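You operate a simulated robot arm through the tools that you are given. There is no shell and no other tool. Be economical: measure what you need, move in short steps, check, and stop when the job is done.

You run a simulated two-armed robot. Do the job below in one go: nothing can be reset, and whatever is moved stays where it is left.

TASK
Turn the torque driver dial at the tool bench to 12 Nm. Then put the scrap tray on the draining mat. Then take the polishing pad from the work table and put it in the tray. Then take the roller pin from the work table and leave it on the shelf under the work table. Then put the seam paste jar in the carrying tray. Then take the small shell from the shelf under the work table and leave it on the stacking table. Then push the open carton table side flap shut. Keep to this order. Set down upright: polishing pad, seam paste jar, small shell.

The check looks at the end state, three seconds after you hand in, the way a careful person would. Anything else that was tipped, shoved, dropped, spilled or broken makes it a failure.

THE ROBOT
Two 7-joint arms with fingered hands on one trunk, on a base that drives. Base frame: it is fixed to the floor where the robot stands at the start and does not move with it; the origin is under the middle of the robot, x ahead of it, y to its left, z up; the surface under the hand at the start is at about z = 850. Readings come in mm, degrees, newtons and seconds.
The left shoulder is at the start at [60, 126, 1230], the right one opposite. With the tool pointing down near the work surface each hand reaches from about 100 to 700 mm from the robot's upright axis, wherever it stands, measured 20 degrees to its own side. Places, roughly: carrying tray (36x20x5 cm) [-900, 1700, 400]; draining mat [-300, -1400, 900]; open carton table side flap [800, 4300, 1000]; polishing pad [-1250, 1000, 750]; roller pin (5x5x10 cm) [-1300, 1200, 800]; scrap tray (16x11x3 cm) [-1500, 800, 900]; seam paste jar (8x8x11 cm) [-1300, 1300, 800]; shelf under the work table [-1200, 1700, 400]; small shell (16x17x17 cm) [-1400, 1500, 400]; stacking table [800, 1400, 700]; torque driver dial at the tool bench [500, 100, 900]; tray (30x17x5 cm) [900, 2300, 600]. Payload 2.5 kg a hand.
The TCP of each hand is the grasp point between the finger pads, 30 mm short of the fingertips. In the tool frame z runs along the fingers and y along their closing line. Largest opening 104 mm; the body of the gripper starts 35 mm behind the TCP. The gripper is a hand of 5 fingers: y runs from the thumb to the fingers, the wrist lies at [-15, -104, -178] in the tool frame, and closing takes about 1.5 s.
Orientation is that of the tool frame in the base frame, as a unit quaternion [x, y, z, w]. With the fingers straight down and the wrist toward the robot, the tool's x, y and z point along [0, 1, 0], [1, 0, 0] and [0, 0, -1] of the base frame.

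THE INTERFACE
- The arms move only by the tool send_rows. It takes "left_targets", "right_targets" or both (then of equal length, played together; a hand with none holds still); each is a list of rows, each an object (a shift or turn left out is 0, a gripper value left out holds the last) with "rotation": the turn, a rotation vector about the base's x, y, z in degrees, a list of three; "linear": the shift along the base's x, y, z in mm, a list of three; "grip": the opening, from 0 (shut) to 1 (fully open). In form: [{"rotation": [rx, ry, rz], "linear": [x, y, z], "grip": grip}, ...]. A call has 1 to 20 rows; each row shifts and turns the commanded pose from where the row before left it. Each row takes 0.2 s and may step no farther than 50 mm and 8.6 degrees from the row before; otherwise, or with a gripper value out of range, the whole call is refused. A pose out of reach is approached as far as the arm can. The call stops where the force on the tool passes 40 N (or 10 N more than at its start, if that is more) or the arm is blocked; 0.2 s more then pass. The fingers move at their own pace (about 153 mm/s each) and stop on an object; they squeeze with about 31 N. The grip force told is the motor's: it shows also when the fingers shut on nothing. Time passes only in rows, and 0.2 s behind the last, so rows that do not move let the fingers close. It gives the time, the measured TCP pose, the force on the tool (base axes), the opening and the grip force at its end, in the units of the frame above (readings bear some noise), with the torque about the TCP (base axes, N m) and any sound that the robot's microphone picked up, and new pictures: "views" is both (left out), scene, wrist or none (wrist: the cameras of the hands that moved).
- Cameras (640 x 400 px; columns grow to the right, rows downward): "scene" is now at [124.3, 41.1, 1439.7]; the picture's right is [0.28, -0.96, 0.00], its down [-0.62, -0.18, -0.76] and it looks along [0.73, 0.21, -0.64] (base axes); focal length 292 px, centre (320, 200). "left" rides on the left gripper at [-80, -78, -141] in its tool frame; the picture's right is [-0.78, -0.30, 0.56], its down [0.53, -0.78, 0.33] and it looks along [0.33, 0.56, 0.76] (tool axes); focal length 247 px, centre (320, 200). "right" rides on the right gripper at [80, -78, -141] in its tool frame; the picture's right is [-0.78, 0.30, -0.56], its down [-0.53, -0.78, 0.33] and it looks along [-0.33, 0.56, 0.76] (tool axes); focal length 247 px, centre (320, 200).
- move_column(by): slides the trunk up (or, below 0, down) by that many mm; the arms and the scene camera ride with it, the base frame stays. It gives what a move gives, with no picture.
- base_move(legs): drives the robot by 1 to 6 legs, each [ahead, left, turn to the left] in mm, mm and degrees, along the robot's own axes; the way and the turn of a leg run together, so that a leg with both is an arc; at most 1500 mm and 180 degrees a leg. The arms and the cameras ride along, it lands a little off, and it stops where it bumps. It gives what a move gives, and a new picture of the scene camera.
- set_grasp(shape, hand): the hand has 5 fingers and takes this shape, open, in about a second: jaw (thumb against the fingers, like two jaws); tri (thumb and two fingers); tip (a fingertip pinch); poke (one finger out to press); point (the index stretched); flat (the hand flat); cup (the hand cupped); fist (a fist). The gripper value then closes the fingers along that shape, each until it touches; the sizes above hold for jaw. It gives what a move gives, with no picture.
- aim_head(pan, tilt): turns the head with the scene camera to pan (to the left, within 86 degrees either way) and tilt (down, from -29 to 69), counted from straight ahead of the robot. It gives what a move gives, and a new picture of the scene camera.
- point_at(camera, pixels): there is no depth. For up to 12 entries [column, row, z] of the newest picture of that camera ("zoom" is the newest enlarged one), the place [x, y] in the base frame at which the ray of that pixel passes the height z, good to about 2 mm, but the place of the scene camera against the robot may be out by one fixed shift of up to 25 mm in any direction. No time passes.
- zoom(camera, box): a new picture of the part [left, top, right, bottom] of that camera's present view, enlarged. No time passes.
- close_job(): hands the job in; it is judged then, once.

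Work in short steps. Measure before you move; look again where a grasp or a placing could have gone wrong, and mend it. You have 124 turns and 260 pictures in all, those below and enlarged ones among them. Open the grippers and draw the arms clear of the work before you hand the job in, unless the task says otherwise; then end with one line.

The tools are called after "Emit:" as a command line: name --argument value ..., lists and objects as JSON in quotes. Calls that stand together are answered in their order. send_rows: Moves the arms, as the interface text tells. Its arguments: {"type":"object","properties":{"left_targets":{"type":"array"},"right_targets":{"type":"array"},"views":{"type":"string","enum":["both","scene","wrist","none"]}},"required":[]} The other tools are called the same way: move_column (by) slides the trunk up or down; set_grasp (shape, hand) gives the hand a shape; base_move (legs) drives the base; aim_head (pan, tilt) turns the head that bears the scene camera; point_at (camera, pixels) gives the place at which the rays of pixels pass given heights; zoom (camera, box) takes an enlarged picture of a part of a camera's view; close_job () hands the job in.

At the start:

```text
time: 0.0
left_ee_pos: [447.0, 269.1, 1228.7]
left_orientation: [0.707, 0.707, 0.0, 0.0]
left_wrist_force: [0.9, -0.2, 0.1]
left_wrist_torque: [-0.03, 0.01, 0.0]
left_finger_gap: 103.7
left_finger_force: 0.1
left_shape: jaw
right_ee_pos: [525.1, -69.2, 1181.4]
right_orientation: [0.707, 0.707, 0.0, 0.0]
right_wrist_force: [0.2, -0.1, -0.9]
right_wrist_torque: [0.0, 0.01, 0.01]
right_finger_gap: 103.7
right_finger_force: 0.1
right_shape: jaw
trunk travel left (down, up): [-625.0, 315.0]
robot x, y, heading: [-0.3, -1.6, -0.2]
head pan, tilt: [16.2, 40.1]
```

scene: 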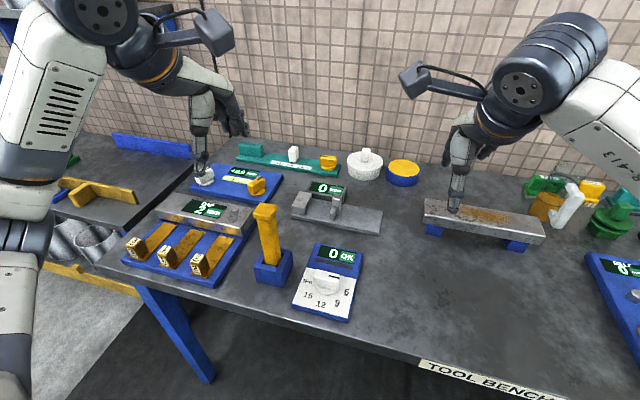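
right: 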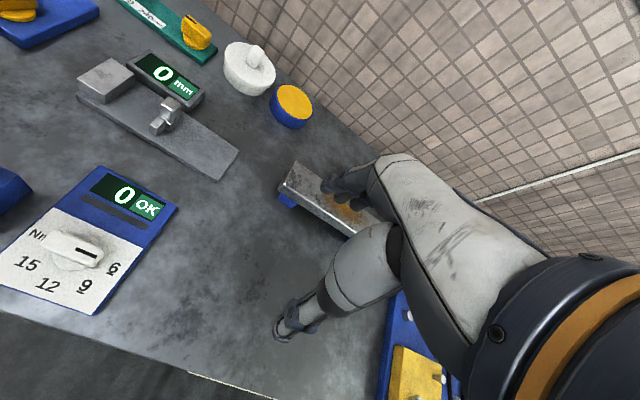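
left: 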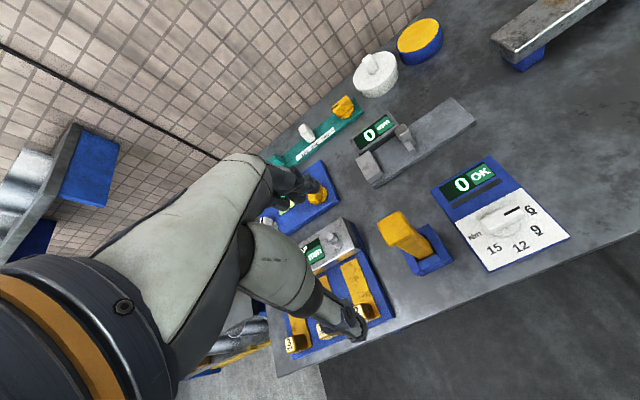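

The torque dial seems to be the white knob at scene (326,283) on the panel marked 6/9/12/15. I zoom in to see its marks and pointer.

Emit:
zoom --camera "scene" --box '[270, 230, 380, 330]'

Emit:
zoom --camera "left" --box '[420, 140, 580, 280]'

Emit:
point_at --camera "left" --pixels '[[503, 217, 900], [531, 209, 880], [538, 229, 880], [521, 246, 880], [495, 248, 880], [475, 236, 880], [503, 217, 880], [430, 190, 850], [570, 238, 850], [490, 270, 850], [493, 155, 850]]'

```text
4.00 times, centred on (325, 280) of scene
```

zoom: 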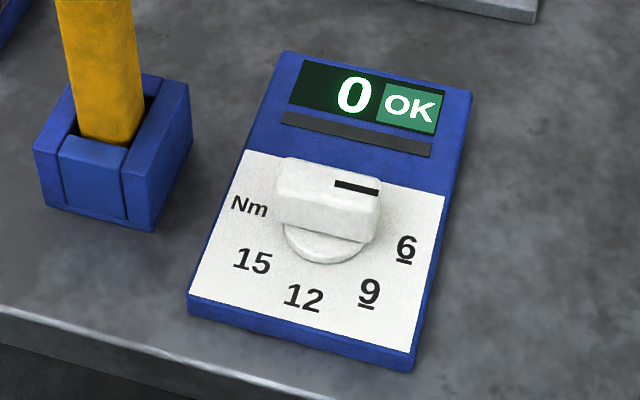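

```text
2.86 times, centred on (500, 210) of left
```

zoom: 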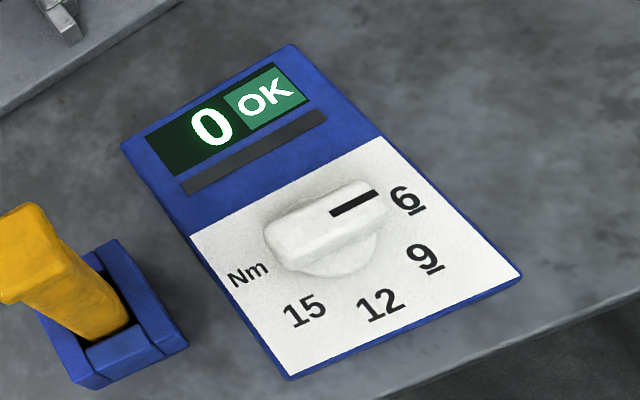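

```text
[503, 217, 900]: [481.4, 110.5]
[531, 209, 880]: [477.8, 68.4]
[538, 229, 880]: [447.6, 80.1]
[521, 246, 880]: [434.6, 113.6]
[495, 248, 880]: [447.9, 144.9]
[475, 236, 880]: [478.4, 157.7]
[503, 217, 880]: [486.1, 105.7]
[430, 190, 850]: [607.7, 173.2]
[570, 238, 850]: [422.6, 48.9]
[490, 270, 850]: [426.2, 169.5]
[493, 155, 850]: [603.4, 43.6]
```

The knob bar with a black pointer line points near 6 (toward -y). I measure the bar ends and labels in this enlarged picture.

Emit:
point_at --camera "zoom" --pixels '[[405, 200, 868], [422, 258, 868], [380, 305, 868], [304, 309, 868], [248, 272, 868], [275, 228, 895], [375, 190, 895], [330, 213, 895], [377, 192, 895], [340, 272, 868], [382, 137, 868], [521, 275, 868]]'

Emit:
zoom --camera "right" --box '[0, 160, 200, 320]'

```text
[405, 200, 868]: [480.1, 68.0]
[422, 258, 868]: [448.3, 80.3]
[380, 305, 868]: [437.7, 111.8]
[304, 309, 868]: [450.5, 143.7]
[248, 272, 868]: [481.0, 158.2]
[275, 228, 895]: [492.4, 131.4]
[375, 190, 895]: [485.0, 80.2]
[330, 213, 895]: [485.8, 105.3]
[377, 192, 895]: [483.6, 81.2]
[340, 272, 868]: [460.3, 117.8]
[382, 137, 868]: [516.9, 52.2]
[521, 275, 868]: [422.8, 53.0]
```

```text
2.50 times, centred on (100, 240) of right
```

zoom: 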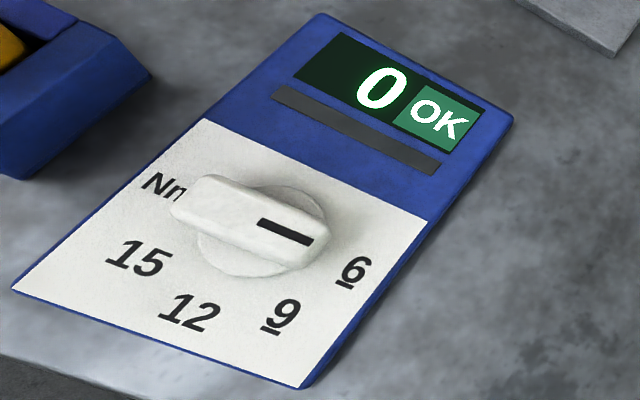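

I triangulate the pointer tip and the bar from the right-hand view.

Emit:
point_at --camera "zoom" --pixels '[[313, 240, 880], [313, 240, 895], [313, 240, 910], [260, 222, 880], [260, 222, 895], [260, 222, 910], [355, 268, 868], [190, 313, 868], [283, 313, 868], [140, 258, 868]]'

Emit:
point_at --camera "left" --pixels '[[520, 207, 880], [520, 207, 895], [520, 207, 910], [504, 214.5, 880], [504, 214.5, 895], [504, 214.5, 910]]'

```text
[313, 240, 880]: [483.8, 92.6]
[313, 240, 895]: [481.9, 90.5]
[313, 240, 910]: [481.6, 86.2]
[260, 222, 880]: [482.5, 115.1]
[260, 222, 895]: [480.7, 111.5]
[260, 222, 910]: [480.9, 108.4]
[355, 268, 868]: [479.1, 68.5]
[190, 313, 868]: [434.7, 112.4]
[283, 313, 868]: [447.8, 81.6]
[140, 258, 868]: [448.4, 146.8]
```

```text
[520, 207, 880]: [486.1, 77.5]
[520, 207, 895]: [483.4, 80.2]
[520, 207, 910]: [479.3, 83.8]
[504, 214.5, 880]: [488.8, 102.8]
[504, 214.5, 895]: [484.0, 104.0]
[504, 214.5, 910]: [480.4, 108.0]
```

The knob bar lies along y, its line at x≈481, tip y≈85, top z≈913, centre ≈ (481,112); 6 is at -y and 12 at -x, so it needs a 90° clockwise turn. I check the yellow upright block next to it for clearance.

Emit:
point_at --camera "left" --pixels '[[408, 272, 865], [452, 262, 865], [430, 222, 890], [398, 245, 960], [380, 222, 960], [405, 212, 960], [428, 240, 930]]'

Emit:
point_at --camera "scene" --pixels '[[268, 286, 850], [292, 253, 880], [255, 268, 880], [268, 212, 960], [268, 212, 1000], [276, 207, 960], [276, 207, 1000]]'

```text
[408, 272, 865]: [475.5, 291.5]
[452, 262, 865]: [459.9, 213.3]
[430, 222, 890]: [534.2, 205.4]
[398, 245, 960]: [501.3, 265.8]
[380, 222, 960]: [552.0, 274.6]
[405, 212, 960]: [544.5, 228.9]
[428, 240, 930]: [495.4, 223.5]
```

```text
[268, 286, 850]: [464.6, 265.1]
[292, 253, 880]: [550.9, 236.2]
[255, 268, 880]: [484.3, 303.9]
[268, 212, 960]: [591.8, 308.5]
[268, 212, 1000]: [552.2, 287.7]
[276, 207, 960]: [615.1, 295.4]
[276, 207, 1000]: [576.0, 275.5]
```

Yellow block is about (515,245) with top ≈1000, so the wrist swinging to +y at z≈1096 clears it. I move the left hand above the knob and the right one aside.

Emit:
send_rows --left_targets '[{"linear": [10, -40, 0]}, {"linear": [10, -40, 0]}, {"linear": [10, -40, -20]}, {"linear": [4, -37, -30]}, {"linear": [0, 0, -50]}, {"linear": [0, 0, -50]}, {"linear": [0, 0, -50]}]' --right_targets '[{"linear": [0, -40, 0]}, {"linear": [0, -40, 0]}, {"linear": [0, -40, 0]}, {"linear": [0, -40, 0]}, {}, {}, {}]'

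```text
time: 1.6
left_ee_pos: [480.7, 114.2, 1028.5]
left_orientation: [0.707, 0.707, 0.0, 0.001]
left_wrist_force: [0.4, -0.2, 0.0]
left_wrist_torque: [-0.01, -0.01, 0.02]
left_finger_gap: 103.5
left_finger_force: 0.1
left_shape: jaw
right_ee_pos: [523.2, -230.0, 1181.2]
right_orientation: [0.707, 0.707, 0.0, 0.0]
right_wrist_force: [-0.3, 0.6, 0.6]
right_wrist_torque: [-0.01, 0.04, -0.03]
right_finger_gap: 103.6
right_finger_force: 0.0
right_shape: jaw
trunk travel left (down, up): [-625.0, 315.0]
robot x, y, heading: [-0.5, -0.2, 0.0]
head pan, tilt: [16.2, 40.1]
```

scene: 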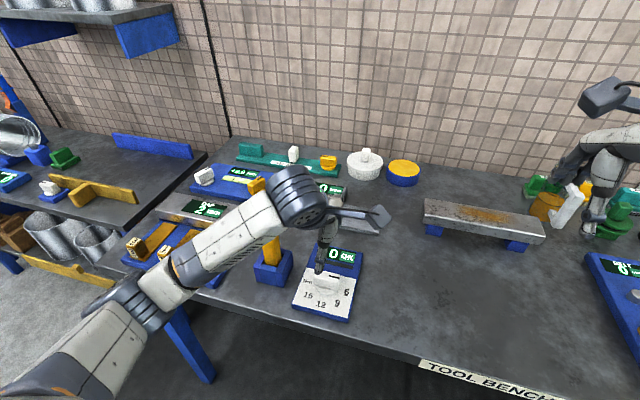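
right: 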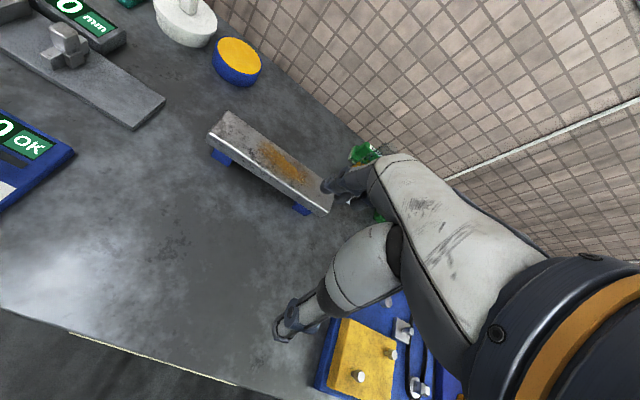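
left: 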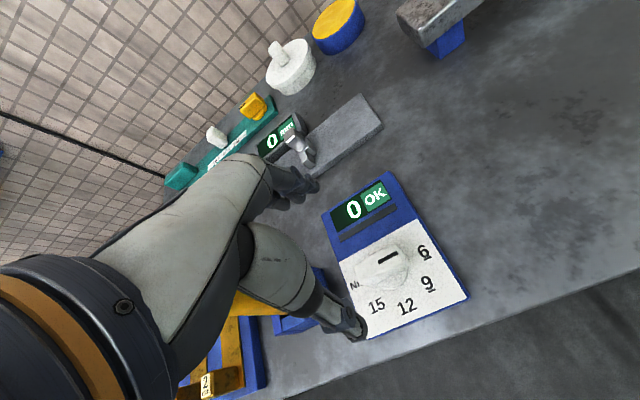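

The hand is over the knob, thumb at near side and fingers beyond. I descend to z≈918 and look before closing.

Emit:
send_rows --left_targets '[{"linear": [0, -1, -40], "grip": 0.7}, {"linear": [0, -1, -40]}, {"linear": [0, 0, -28]}, {}]'

Emit:
zoom --camera "left" --box '[240, 140, 520, 380]'

```text
time: 2.6
left_ee_pos: [482.1, 110.2, 920.9]
left_orientation: [0.707, 0.707, 0.0, 0.0]
left_wrist_force: [1.1, 0.1, -0.3]
left_wrist_torque: [0.0, 0.0, 0.03]
left_finger_gap: 73.2
left_finger_force: 0.0
left_shape: jaw
right_ee_pos: [523.2, -230.3, 1182.6]
right_orientation: [0.707, 0.707, -0.001, 0.0]
right_wrist_force: [-0.2, -0.2, 0.7]
right_wrist_torque: [0.01, 0.0, 0.0]
right_finger_gap: 103.7
right_finger_force: 0.1
right_shape: jaw
trunk travel left (down, up): [-625.0, 315.0]
robot x, y, heading: [1.0, -0.0, -0.2]
head pan, tilt: [16.2, 40.1]
```

scene: 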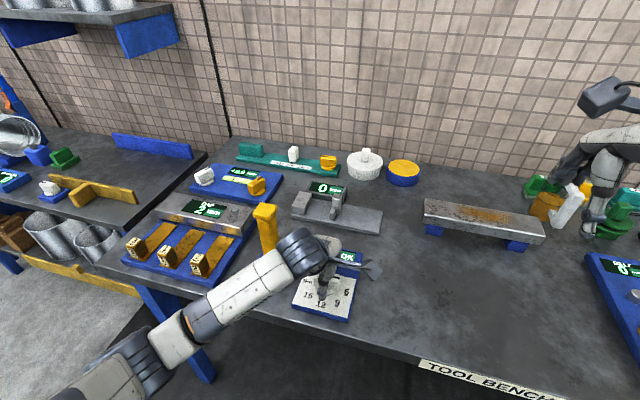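
left: 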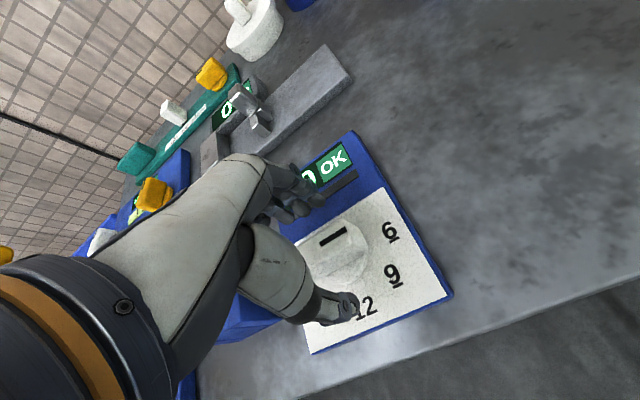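

```text
1.67 times, centred on (380, 260) of left
```

zoom: 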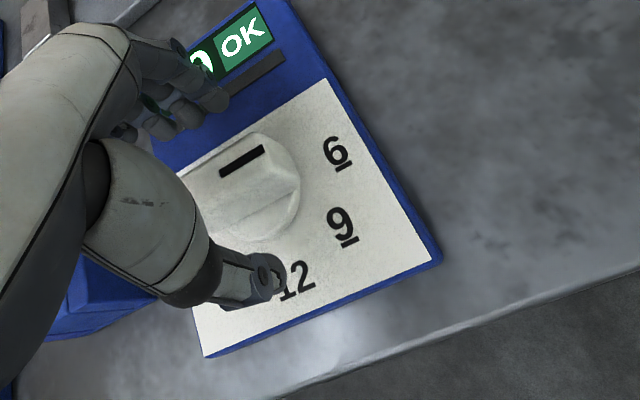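

Thumb and fingers straddle the bar. I close the grip on it.

Emit:
send_rows --left_targets '[{"grip": 0}, {}, {}, {}, {}, {}, {}]' --views "wrist"

```text
time: 4.2
left_ee_pos: [481.8, 110.9, 920.3]
left_orientation: [0.707, 0.707, 0.0, 0.0]
left_wrist_force: [-3.5, -0.3, -4.2]
left_wrist_torque: [0.01, 0.08, -0.11]
left_finger_gap: 19.1
left_finger_force: 31.2
left_shape: jaw
right_ee_pos: [523.5, -230.9, 1180.8]
right_orientation: [0.707, 0.707, 0.0, 0.0]
right_wrist_force: [-0.8, -0.3, 0.2]
right_wrist_torque: [0.01, 0.0, -0.02]
right_finger_gap: 103.6
right_finger_force: 0.1
right_shape: jaw
trunk travel left (down, up): [-625.0, 315.0]
robot x, y, heading: [-0.1, 0.4, 0.1]
head pan, tilt: [16.2, 40.1]
```

left: 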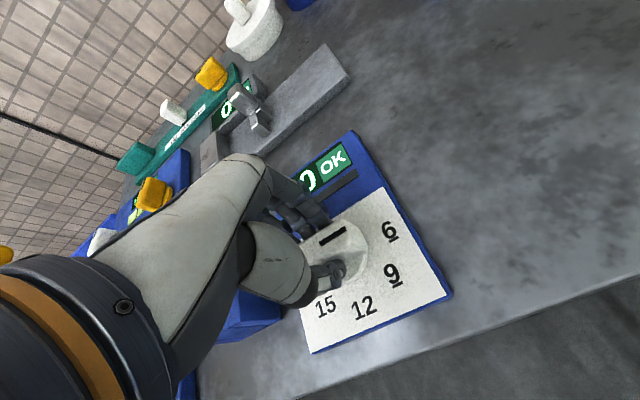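

Gripped at 19 mm. I turn 45° clockwise first and look.

Emit:
send_rows --left_targets '[{"rotation": [0, 0, -7.5]}, {"rotation": [0, 0, -7.5]}, {"rotation": [0, 0, -7.5]}, {"rotation": [0, 0, -7.5]}, {"rotation": [0, 0, -7.5]}, {"rotation": [0, 0, -7.5]}]'

```text
time: 5.6
left_ee_pos: [482.2, 109.3, 920.6]
left_orientation: [0.924, 0.382, 0.0, 0.0]
left_wrist_force: [-0.6, 2.0, -2.6]
left_wrist_torque: [0.05, 0.05, 0.01]
left_finger_gap: 18.7
left_finger_force: 31.2
left_shape: jaw
right_ee_pos: [523.5, -229.9, 1181.6]
right_orientation: [0.707, 0.707, 0.0, 0.0]
right_wrist_force: [0.3, 0.0, 1.1]
right_wrist_torque: [-0.01, 0.02, 0.01]
right_finger_gap: 103.4
right_finger_force: 0.0
right_shape: jaw
trunk travel left (down, up): [-625.0, 315.0]
robot x, y, heading: [-2.2, -1.4, 0.0]
head pan, tilt: [16.2, 40.1]
```

scene: 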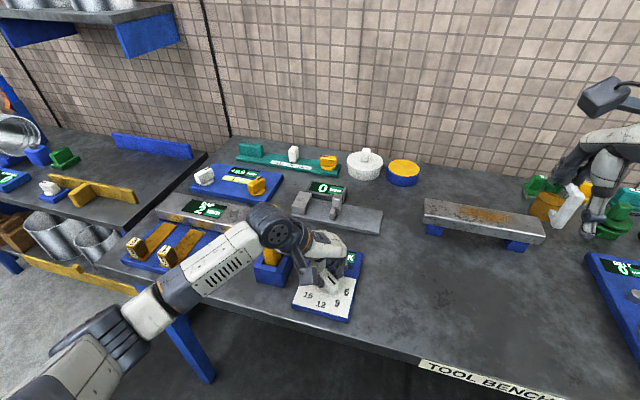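
left: 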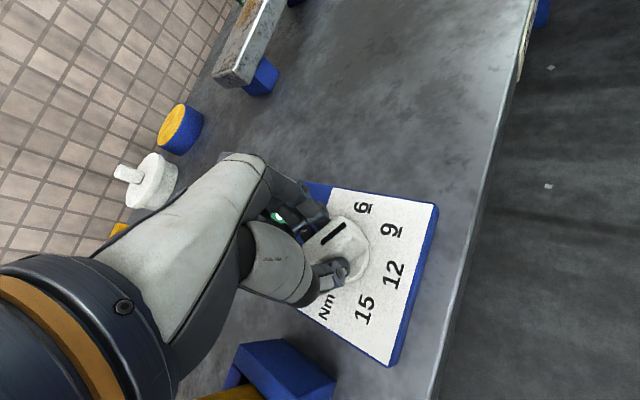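

The knob turns with the hand (no torque trouble). I go on another 22.5° and check clearance to the block.

Emit:
send_rows --left_targets '[{"rotation": [0, 0, -7.5]}, {"rotation": [0, 0, -7.5]}, {"rotation": [0, 0, -7.5]}]'

```text
time: 6.4
left_ee_pos: [482.6, 109.7, 920.9]
left_orientation: [0.981, 0.195, 0.001, 0.0]
left_wrist_force: [-1.7, 2.7, -0.3]
left_wrist_torque: [0.02, 0.04, -0.01]
left_finger_gap: 18.6
left_finger_force: 31.5
left_shape: jaw
right_ee_pos: [523.6, -230.3, 1181.6]
right_orientation: [0.707, 0.707, 0.001, 0.0]
right_wrist_force: [-0.3, -0.4, 0.5]
right_wrist_torque: [0.02, -0.02, 0.01]
right_finger_gap: 103.7
right_finger_force: 0.1
right_shape: jaw
trunk travel left (down, up): [-625.0, 315.0]
robot x, y, heading: [-1.2, -1.3, 0.0]
head pan, tilt: [16.2, 40.1]
```

scene: 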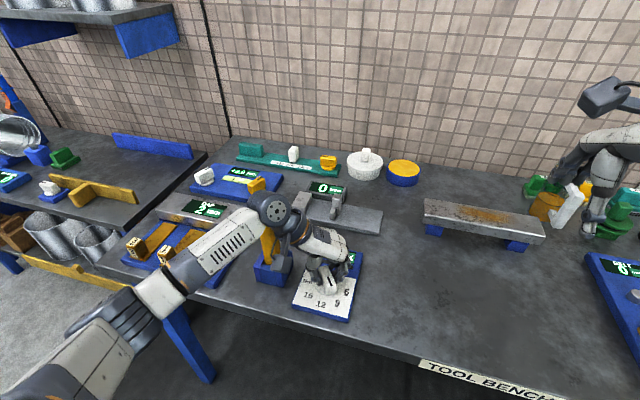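
left: 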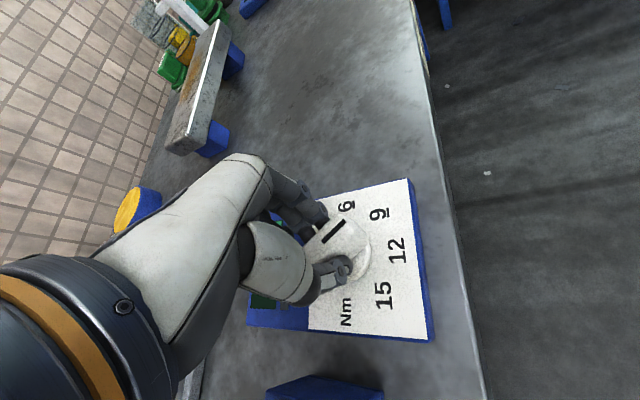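

Clear still. The last 22.5° follow, then a look from the scene camera zoomed.

Emit:
send_rows --left_targets '[{"rotation": [0, 0, -7.5]}, {"rotation": [0, 0, -7.5]}, {"rotation": [0, 0, -7.5]}, {}]'

Emit:
zoom --camera "scene" --box '[230, 200, 390, 330]'

```text
time: 7.4
left_ee_pos: [480.9, 109.8, 920.9]
left_orientation: [1.0, 0.0, -0.001, 0.0]
left_wrist_force: [-4.3, 2.2, -2.7]
left_wrist_torque: [0.03, 0.11, 0.0]
left_finger_gap: 18.5
left_finger_force: 31.1
left_shape: jaw
right_ee_pos: [523.3, -229.7, 1180.2]
right_orientation: [0.707, 0.707, 0.0, -0.001]
right_wrist_force: [-0.2, 1.3, 0.2]
right_wrist_torque: [-0.01, 0.0, 0.0]
right_finger_gap: 103.6
right_finger_force: 0.0
right_shape: jaw
trunk travel left (down, up): [-625.0, 315.0]
robot x, y, heading: [0.8, -0.6, -0.2]
head pan, tilt: [16.2, 40.1]
```

scene: 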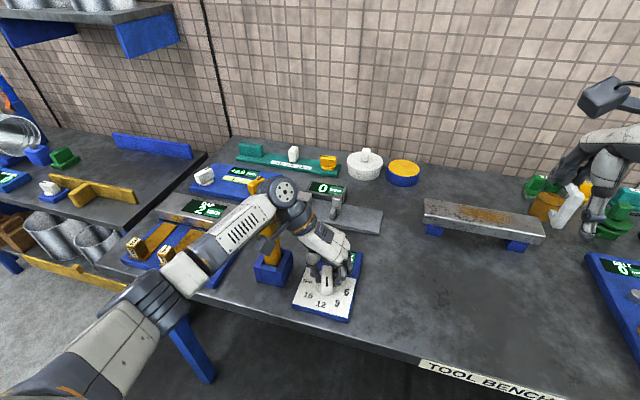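
left: 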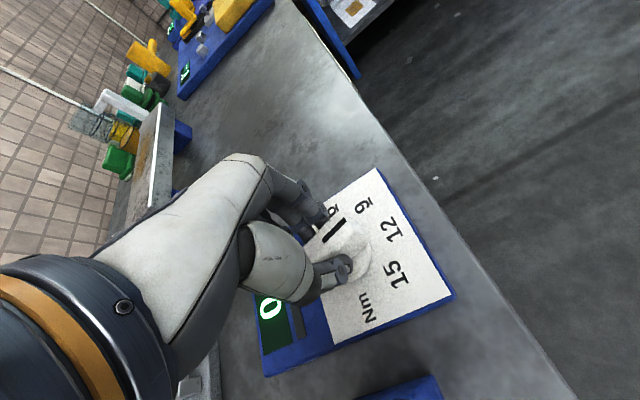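

```text
3.08 times, centred on (310, 265) of scene
```

zoom: 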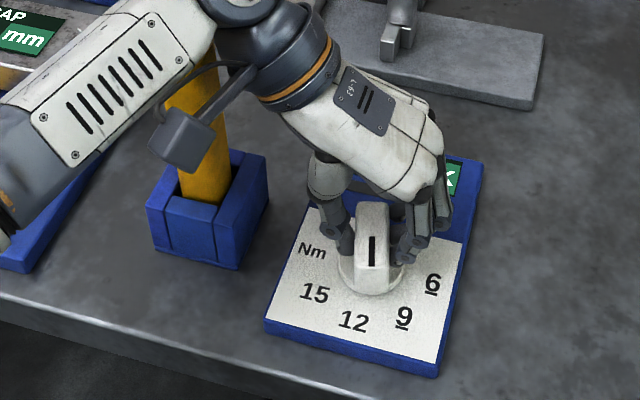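

The pointer now faces 12. I open, lift straight up 110 mm and check the dial.

Emit:
send_rows --left_targets '[{"grip": 0.6}, {}, {}, {"linear": [0, 0, 30]}, {"linear": [0, 0, 40]}, {"linear": [0, 0, 50]}, {"linear": [0, 0, 50]}, {"linear": [0, 0, 50]}, {"linear": [0, 0, 50]}]' --views "both"

Emit:
zoom --camera "scene" --box '[230, 200, 390, 330]'

Emit:
zoom --camera "left" --box '[240, 140, 480, 340]'

```text
time: 9.4
left_ee_pos: [484.0, 108.3, 1191.0]
left_orientation: [1.0, 0.0, 0.0, 0.0]
left_wrist_force: [-0.2, -0.1, 0.3]
left_wrist_torque: [-0.01, 0.0, -0.02]
left_finger_gap: 62.2
left_finger_force: 0.0
left_shape: jaw
right_ee_pos: [521.8, -230.9, 1180.2]
right_orientation: [0.707, 0.707, 0.0, 0.0]
right_wrist_force: [-0.4, -0.5, -0.1]
right_wrist_torque: [0.01, -0.01, 0.01]
right_finger_gap: 103.6
right_finger_force: 0.1
right_shape: jaw
trunk travel left (down, up): [-625.0, 315.0]
robot x, y, heading: [-1.6, -1.0, 0.1]
head pan, tilt: [16.2, 40.1]
```

scene: 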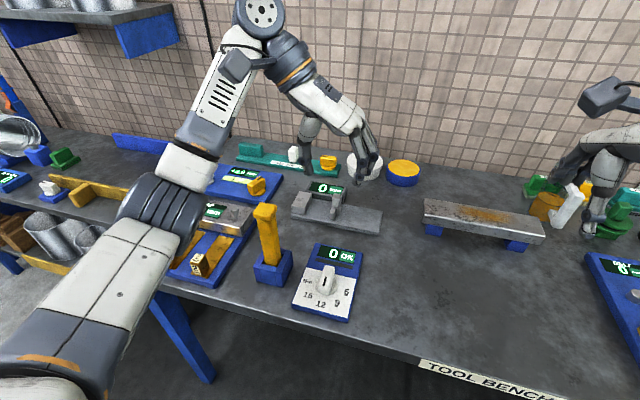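
left: 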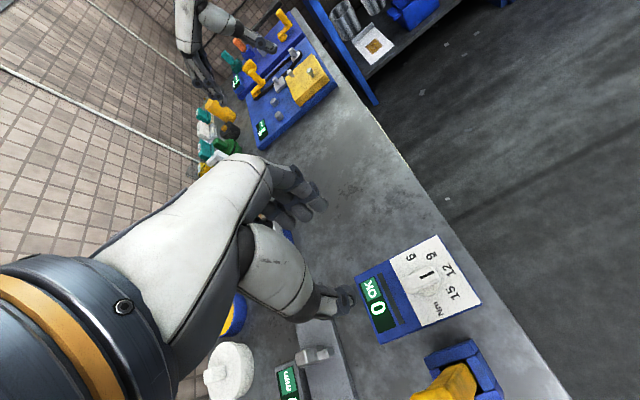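

```text
3.08 times, centred on (310, 265) of scene
```

zoom: 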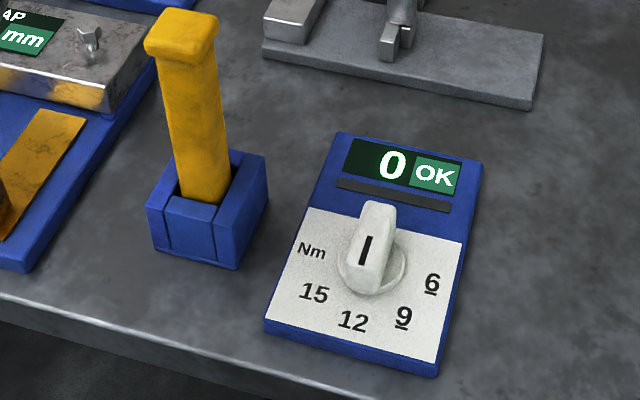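

```text
2.00 times, centred on (360, 240) of left
```

zoom: 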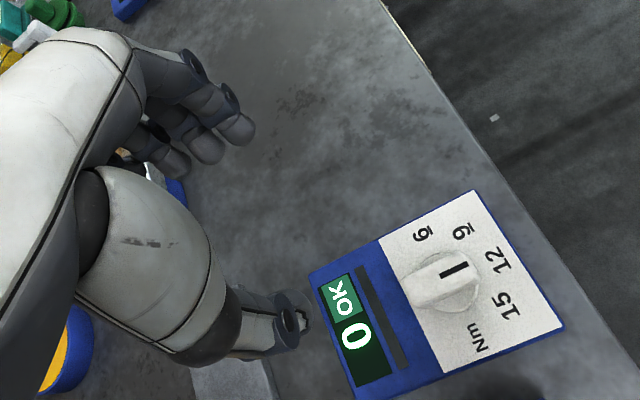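

Pointer parallel to panel towards 12; I verify its angle numerically.

Emit:
point_at --camera "zoom" --pixels '[[440, 276, 913], [467, 263, 913], [380, 240, 868], [444, 373, 868], [495, 259, 868], [475, 190, 868], [564, 327, 868]]'

Emit:
point_at --camera "scene" --pixels '[[329.5, 277.5, 913], [326.5, 286, 913], [324, 304, 868]]'

```text
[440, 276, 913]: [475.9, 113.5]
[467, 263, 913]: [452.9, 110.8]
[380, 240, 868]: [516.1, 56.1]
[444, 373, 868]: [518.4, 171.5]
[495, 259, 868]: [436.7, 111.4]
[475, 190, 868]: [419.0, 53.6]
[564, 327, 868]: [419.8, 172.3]
```

```text
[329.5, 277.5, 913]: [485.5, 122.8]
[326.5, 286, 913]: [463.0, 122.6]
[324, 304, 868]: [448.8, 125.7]
```

Dial aligned with 12 (within a few degrees by both cameras). Next I bring the left hand back to its neutral pose, draw both arms in, and look round.

Emit:
send_rows --left_targets '[{"rotation": [0, 0, 8], "linear": [-10, 10, 10]}, {"rotation": [0, 0, 8], "linear": [-10, 10, 10]}, {"rotation": [0, 0, 8], "linear": [-10, 10, 10]}, {"rotation": [0, 0, 8], "linear": [-10, 10, 0]}, {"rotation": [0, 0, 8], "linear": [-10, 10, 0]}, {"rotation": [0, 0, 8], "linear": [-10, 10, 0]}, {"rotation": [0, 0, 8], "linear": [-10, 10, 0]}, {"rotation": [0, 0, 8], "linear": [-10, 10, 0]}, {"rotation": [0, 0, 8], "linear": [-10, 10, 0]}, {"rotation": [0, 0, 8], "linear": [-10, 10, 0]}, {"rotation": [0, 0, 8], "linear": [-20, 10, 0]}, {"rotation": [0, 0, 2], "linear": [-20, 0, 0]}]' --right_targets '[{"linear": [-15, 0, 0]}, {"linear": [-15, 0, 0]}, {"linear": [-15, 0, 0]}, {"linear": [-15, 0, 0]}, {"linear": [-15, 0, 0]}, {"linear": [-15, 0, 0]}, {"linear": [-15, 0, 0]}, {"linear": [-15, 0, 0]}, {"linear": [-15, 0, 0]}, {"linear": [-15, 0, 0]}, {"linear": [-15, 0, 0]}, {"linear": [-15, 0, 10]}]' --views "none"

Emit:
aim_head --pan 86 --tilt 25

Emit:
aim_head --pan -86 --tilt 25

```text
time: 12.0
left_ee_pos: [342.8, 220.6, 1220.9]
left_orientation: [0.707, 0.707, 0.0, 0.0]
left_wrist_force: [0.3, -0.9, -0.5]
left_wrist_torque: [-0.02, 0.03, 0.0]
left_finger_gap: 62.1
left_finger_force: 0.1
left_shape: jaw
right_ee_pos: [345.2, -228.7, 1191.6]
right_orientation: [0.707, 0.708, 0.0, 0.0]
right_wrist_force: [0.3, 0.1, 0.6]
right_wrist_torque: [-0.01, 0.02, 0.02]
right_finger_gap: 103.5
right_finger_force: 0.0
right_shape: jaw
trunk travel left (down, up): [-625.0, 315.0]
robot x, y, heading: [-1.3, -2.5, 0.1]
head pan, tilt: [16.2, 40.1]
```

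```text
time: 13.4
left_ee_pos: [341.7, 221.1, 1220.8]
left_orientation: [0.708, 0.707, -0.001, -0.001]
left_wrist_force: [0.1, -0.1, 0.5]
left_wrist_torque: [0.06, -0.02, -0.01]
left_finger_gap: 61.9
left_finger_force: 0.1
left_shape: jaw
right_ee_pos: [344.6, -229.0, 1190.7]
right_orientation: [0.707, 0.707, 0.0, 0.0]
right_wrist_force: [0.2, -0.3, 0.0]
right_wrist_torque: [0.0, 0.0, 0.02]
right_finger_gap: 103.6
right_finger_force: 0.0
right_shape: jaw
trunk travel left (down, up): [-625.0, 315.0]
robot x, y, heading: [2.5, -2.0, 0.1]
head pan, tilt: [85.9, 25.0]
```

scene: 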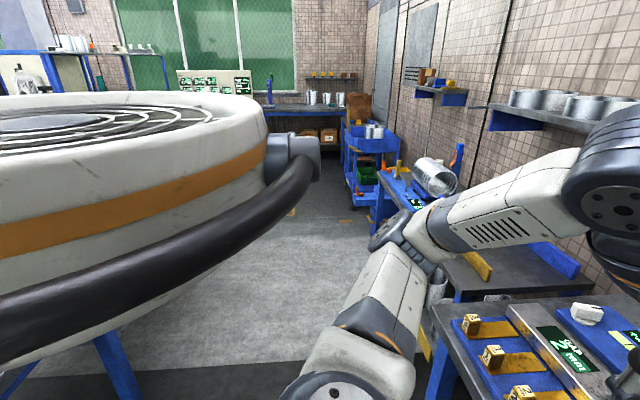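

```text
time: 16.0
left_ee_pos: [342.5, 220.7, 1220.4]
left_orientation: [0.707, 0.707, 0.001, 0.0]
left_wrist_force: [0.5, 0.8, -0.7]
left_wrist_torque: [-0.01, -0.01, 0.02]
left_finger_gap: 62.0
left_finger_force: 0.0
left_shape: jaw
right_ee_pos: [346.0, -228.7, 1191.2]
right_orientation: [0.707, 0.707, 0.001, 0.0]
right_wrist_force: [0.1, -0.4, 0.6]
right_wrist_torque: [-0.01, 0.0, 0.02]
right_finger_gap: 103.5
right_finger_force: 0.1
right_shape: jaw
trunk travel left (down, up): [-625.0, 315.0]
robot x, y, heading: [-2.9, 0.8, 0.2]
head pan, tilt: [-85.9, 25.0]
```

scene: 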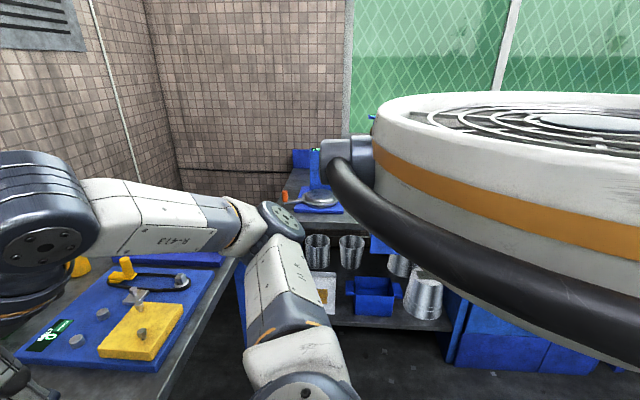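

Space looks free to the left and right. I back off 300 mm and turn left 120°, head ahead, to view the work table side.

Emit:
base_move --legs '[[-300, 0, 0], [0, 0, 140]]'

Emit:
aim_head --pan 0 --tilt 25

```text
time: 23.9
left_ee_pos: [-706.7, 49.1, 1221.2]
left_orientation: [-0.425, 0.905, 0.0, 0.0]
left_wrist_force: [-0.4, 0.3, 0.6]
left_wrist_torque: [-0.03, 0.03, -0.03]
left_finger_gap: 62.1
left_finger_force: 0.1
left_shape: jaw
right_ee_pos: [-421.5, 397.2, 1191.8]
right_orientation: [-0.425, 0.905, 0.001, 0.001]
right_wrist_force: [-0.2, -0.6, -0.3]
right_wrist_torque: [0.0, -0.01, -0.02]
right_finger_gap: 103.5
right_finger_force: 0.1
right_shape: jaw
trunk travel left (down, up): [-625.0, 315.0]
robot x, y, heading: [-302.6, -2.4, 140.3]
head pan, tilt: [-85.9, 25.0]
```

scene: 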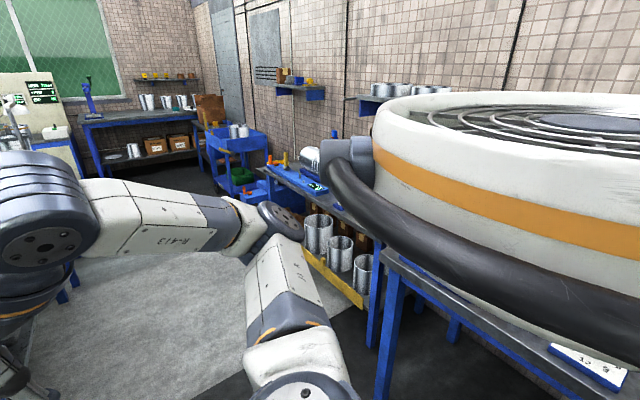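

```text
time: 25.4
left_ee_pos: [-706.8, 49.4, 1219.9]
left_orientation: [-0.425, 0.905, 0.001, 0.0]
left_wrist_force: [-0.8, 0.3, 0.9]
left_wrist_torque: [-0.01, -0.04, -0.01]
left_finger_gap: 62.2
left_finger_force: 0.0
left_shape: jaw
right_ee_pos: [-422.0, 397.3, 1190.3]
right_orientation: [-0.425, 0.905, 0.0, -0.001]
right_wrist_force: [-0.5, -0.6, -0.6]
right_wrist_torque: [-0.01, 0.0, -0.04]
right_finger_gap: 103.6
right_finger_force: 0.0
right_shape: jaw
trunk travel left (down, up): [-625.0, 315.0]
robot x, y, heading: [-301.5, 2.8, 140.2]
head pan, tilt: [0.0, 25.0]
```

scene: 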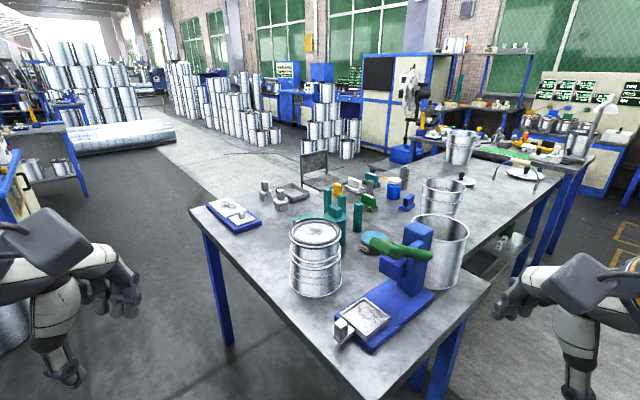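

A table lies ahead. I zoom to find the scrap tray, jar, pad and pin.

Emit:
zoom --camera "scene" --box '[190, 140, 430, 290]'

Emit:
zoom --camera "scene" --box '[400, 90, 640, 240]'

Emit:
point_at --camera "scene" --pixels '[[192, 208, 850], [490, 283, 850], [350, 395, 850], [420, 400, 850], [295, 190, 870], [240, 215, 870], [315, 280, 850], [394, 190, 870], [440, 210, 850], [560, 180, 850]]'

```text
2.67 times, centred on (310, 215) of scene
```

zoom: 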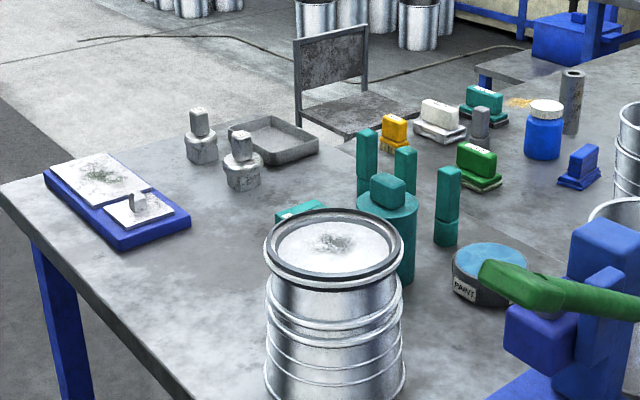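

```text
2.67 times, centred on (520, 165) of scene
```

zoom: 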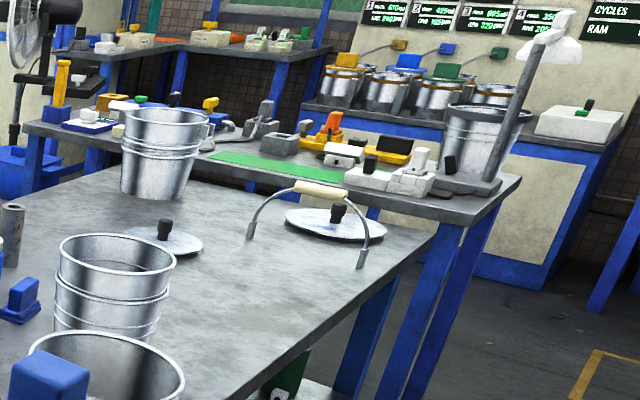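

```text
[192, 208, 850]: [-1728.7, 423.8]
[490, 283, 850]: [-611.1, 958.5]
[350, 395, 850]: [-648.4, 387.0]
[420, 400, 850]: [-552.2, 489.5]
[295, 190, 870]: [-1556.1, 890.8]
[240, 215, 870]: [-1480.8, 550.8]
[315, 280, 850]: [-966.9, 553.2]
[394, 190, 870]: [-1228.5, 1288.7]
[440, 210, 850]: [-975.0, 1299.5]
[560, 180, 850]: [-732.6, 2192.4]
```

The scrap tray is the grey tray at (292,192), reachable from the table's south edge (y≈400). I turn to face -x, drive along, then face +y near x=-1480.

Emit:
base_move --legs '[[0, 0, 40], [1180, 0, 0], [0, 0, -90]]'

Emit:
aim_head --pan 0 --tilt 45

```text
time: 37.2
left_ee_pos: [-1695.1, 337.1, 1219.9]
left_orientation: [0.008, 1.0, -0.001, 0.0]
left_wrist_force: [1.1, 0.4, 0.6]
left_wrist_torque: [-0.05, 0.0, 0.0]
left_finger_gap: 62.0
left_finger_force: 0.0
left_shape: jaw
right_ee_pos: [-1245.1, 332.1, 1190.1]
right_orientation: [0.009, 1.0, 0.0, 0.0]
right_wrist_force: [0.9, -0.4, 0.0]
right_wrist_torque: [0.0, 0.03, -0.02]
right_finger_gap: 103.7
right_finger_force: 0.0
right_shape: jaw
trunk travel left (down, up): [-625.0, 315.0]
robot x, y, heading: [-1478.8, -9.8, 88.9]
head pan, tilt: [0.0, 25.0]
```

scene: 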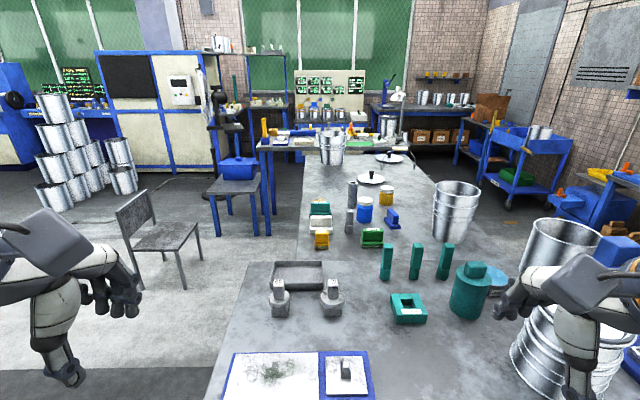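

```text
time: 38.0
left_ee_pos: [-1695.4, 334.9, 1220.3]
left_orientation: [0.009, 1.0, 0.0, 0.0]
left_wrist_force: [0.8, -0.1, -0.5]
left_wrist_torque: [0.02, 0.02, 0.0]
left_finger_gap: 61.8
left_finger_force: 0.0
left_shape: jaw
right_ee_pos: [-1246.3, 331.4, 1190.9]
right_orientation: [0.009, 1.0, -0.001, 0.0]
right_wrist_force: [-0.1, -0.2, -0.2]
right_wrist_torque: [0.02, -0.02, -0.04]
right_finger_gap: 103.8
right_finger_force: 0.1
right_shape: jaw
trunk travel left (down, up): [-625.0, 315.0]
robot x, y, heading: [-1478.3, -11.4, 89.1]
head pan, tilt: [0.0, 45.0]
```

scene: 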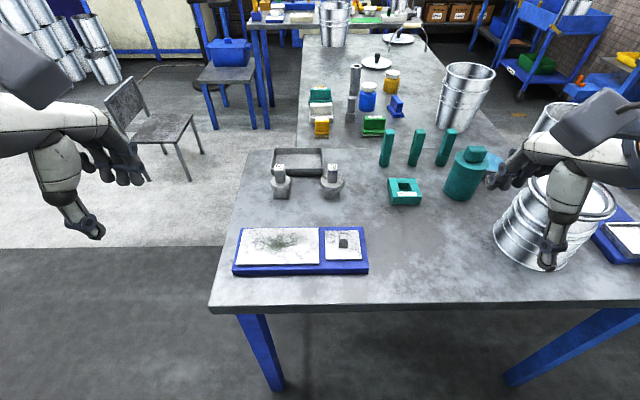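

I measure the scrap tray, the table corner and chair at several heights.

Emit:
point_at --camera "scene" --pixels '[[210, 304, 850], [210, 304, 900], [275, 150, 925], [323, 149, 925], [327, 172, 925], [272, 172, 925], [326, 175, 900], [272, 175, 900], [250, 150, 900], [160, 150, 0], [190, 180, 0], [122, 150, 0]]'

Emit:
zoom --camera "scene" --box '[240, 40, 440, 210]'

```text
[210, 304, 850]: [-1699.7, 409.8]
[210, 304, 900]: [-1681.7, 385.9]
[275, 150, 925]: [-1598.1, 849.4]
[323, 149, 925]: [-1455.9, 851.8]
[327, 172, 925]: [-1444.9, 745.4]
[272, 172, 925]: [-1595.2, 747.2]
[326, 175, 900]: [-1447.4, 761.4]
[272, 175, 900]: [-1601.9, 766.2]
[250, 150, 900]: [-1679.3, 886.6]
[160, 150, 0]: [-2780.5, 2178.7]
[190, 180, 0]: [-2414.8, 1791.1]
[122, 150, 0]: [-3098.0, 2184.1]
```

```text
2.35 times, centred on (340, 125) of scene
```

zoom: 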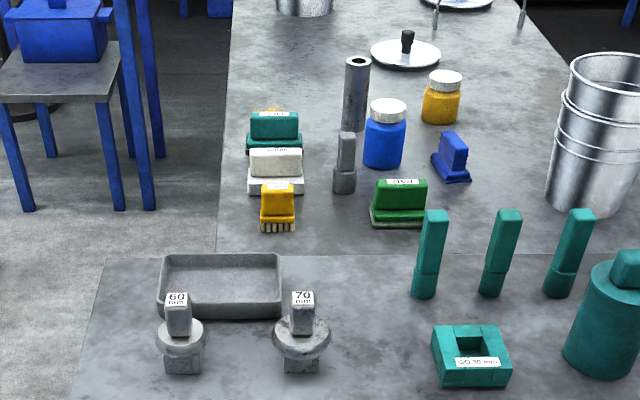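

Tray rim spans about x -1600..-1445, y 745..850 at z≈890 (table ≈860). I'll grip its far long wall with the left hand; I drive 160 mm closer and move the left hand above it for a wrist-camera look.

Emit:
base_move --legs '[[165, 0, 1]]'

Emit:
send_rows --left_targets '[{"linear": [20, 40, -15], "grip": 1}, {"linear": [20, 40, -15]}, {"linear": [20, 40, -15]}, {"linear": [20, 40, -15]}, {"linear": [20, 40, -15]}]'

```text
time: 39.5
left_ee_pos: [-1699.3, 498.5, 1220.3]
left_orientation: [0.0, 1.0, -0.001, 0.0]
left_wrist_force: [0.6, 0.0, -0.3]
left_wrist_torque: [0.0, 0.01, 0.01]
left_finger_gap: 61.8
left_finger_force: 0.1
left_shape: jaw
right_ee_pos: [-1249.0, 501.0, 1191.0]
right_orientation: [0.001, 1.0, 0.0, 0.0]
right_wrist_force: [0.2, 0.3, -0.2]
right_wrist_torque: [-0.04, 0.0, -0.01]
right_finger_gap: 103.4
right_finger_force: 0.1
right_shape: jaw
trunk travel left (down, up): [-625.0, 315.0]
robot x, y, heading: [-1474.9, 155.9, 89.8]
head pan, tilt: [0.0, 45.0]
```

scene: 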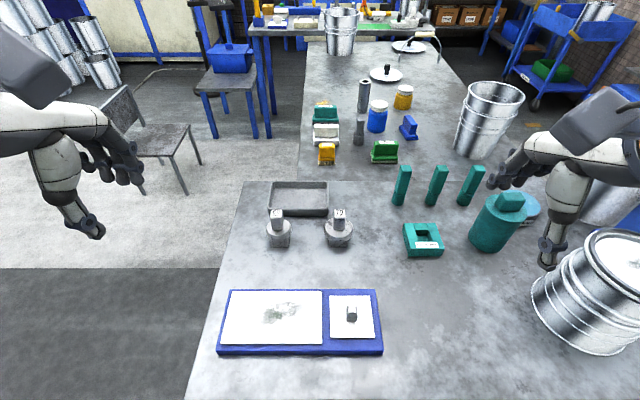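

```text
time: 40.7
left_ee_pos: [-1596.9, 700.2, 1145.9]
left_orientation: [0.0, 1.0, 0.0, 0.0]
left_wrist_force: [0.1, -0.4, -0.5]
left_wrist_torque: [-0.01, -0.06, 0.01]
left_finger_gap: 104.0
left_finger_force: 0.1
left_shape: jaw
right_ee_pos: [-1248.5, 501.4, 1191.2]
right_orientation: [0.001, 1.0, -0.001, -0.001]
right_wrist_force: [0.0, 0.3, -0.3]
right_wrist_torque: [0.0, -0.02, 0.0]
right_finger_gap: 103.6
right_finger_force: 0.0
right_shape: jaw
trunk travel left (down, up): [-625.0, 315.0]
robot x, y, heading: [-1482.6, 154.4, 89.9]
head pan, tilt: [0.0, 45.0]
```

scene: 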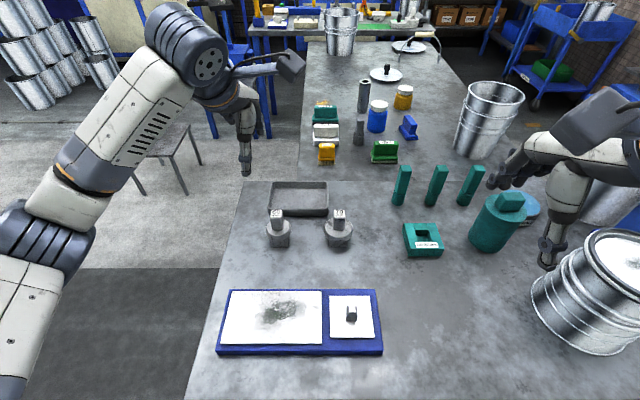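
left: 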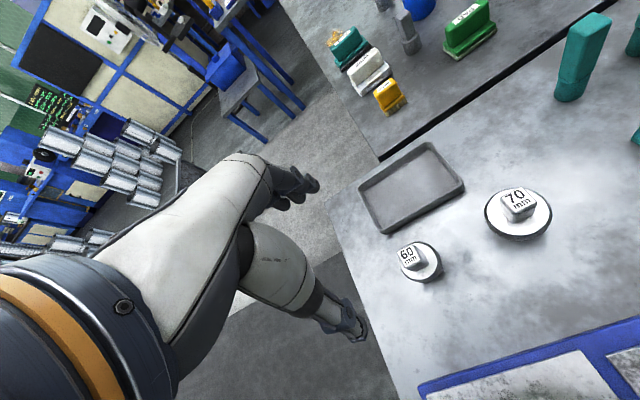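

I locate the tray rim corners in the left wrist view: (359,181), (432,143), (464,185), (383,233).

Emit:
point_at --camera "left" --pixels '[[359, 181, 890], [432, 143, 890], [464, 185, 890], [383, 233, 890], [359, 181, 880], [464, 185, 880], [338, 218, 860], [420, 280, 860], [515, 240, 860]]'

Emit:
point_at --camera "scene" --pixels '[[270, 184, 890], [328, 182, 890], [329, 214, 890], [268, 215, 890], [295, 215, 890]]'

Emit:
zoom --camera "left" --box '[330, 110, 570, 300]'

```text
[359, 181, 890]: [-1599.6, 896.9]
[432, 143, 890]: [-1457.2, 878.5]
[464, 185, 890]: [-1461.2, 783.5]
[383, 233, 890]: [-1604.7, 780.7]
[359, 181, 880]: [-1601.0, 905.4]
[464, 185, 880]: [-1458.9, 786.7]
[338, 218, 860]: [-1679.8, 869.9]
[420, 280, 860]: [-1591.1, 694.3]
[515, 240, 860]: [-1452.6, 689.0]
```

```text
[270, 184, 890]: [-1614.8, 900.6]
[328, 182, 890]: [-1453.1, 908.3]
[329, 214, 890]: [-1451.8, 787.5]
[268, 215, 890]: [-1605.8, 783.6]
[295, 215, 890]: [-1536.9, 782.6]
```

```text
2.11 times, centred on (450, 205) of left
```

zoom: 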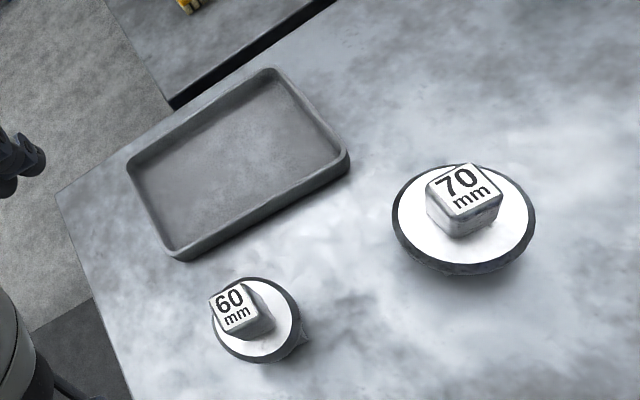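

Refining with the enlarged picture's rim corners.

Emit:
point_at --camera "zoom" --pixels '[[130, 160, 890], [275, 70, 890], [347, 155, 890], [175, 252, 890], [200, 112, 890], [200, 112, 880], [200, 112, 870], [320, 0, 850], [172, 107, 850]]'

```text
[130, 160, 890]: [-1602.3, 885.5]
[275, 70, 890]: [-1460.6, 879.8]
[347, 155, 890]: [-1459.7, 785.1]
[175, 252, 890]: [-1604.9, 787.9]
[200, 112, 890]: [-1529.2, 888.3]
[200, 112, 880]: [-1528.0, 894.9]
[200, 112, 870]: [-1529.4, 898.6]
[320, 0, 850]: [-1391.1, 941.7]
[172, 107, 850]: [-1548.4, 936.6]
```

The wall height needs triangulating. I move the left hand closer, above the far wall at z≈1010, and re-measure.

Emit:
send_rows --left_targets '[{"linear": [20, 45, 0]}, {"linear": [20, 45, -10]}, {"linear": [20, 45, -30]}, {"linear": [7, 45, -45]}, {"linear": [0, 5, -45]}]'

Emit:
zoom --camera "left" --box '[240, 160, 480, 350]'

```text
refused: row 2 steps farther than a row can; nothing moved
```

```text
2.11 times, centred on (360, 255) of left
```

zoom: 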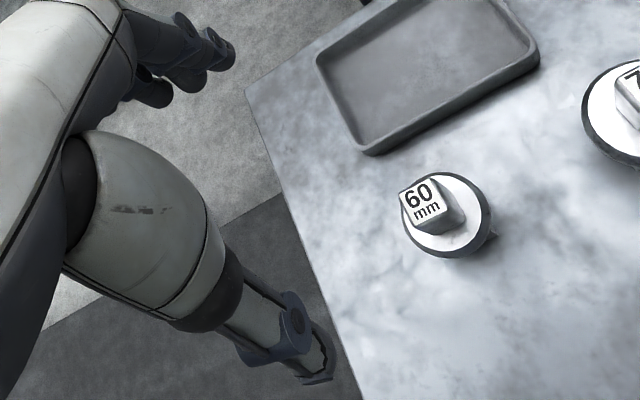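

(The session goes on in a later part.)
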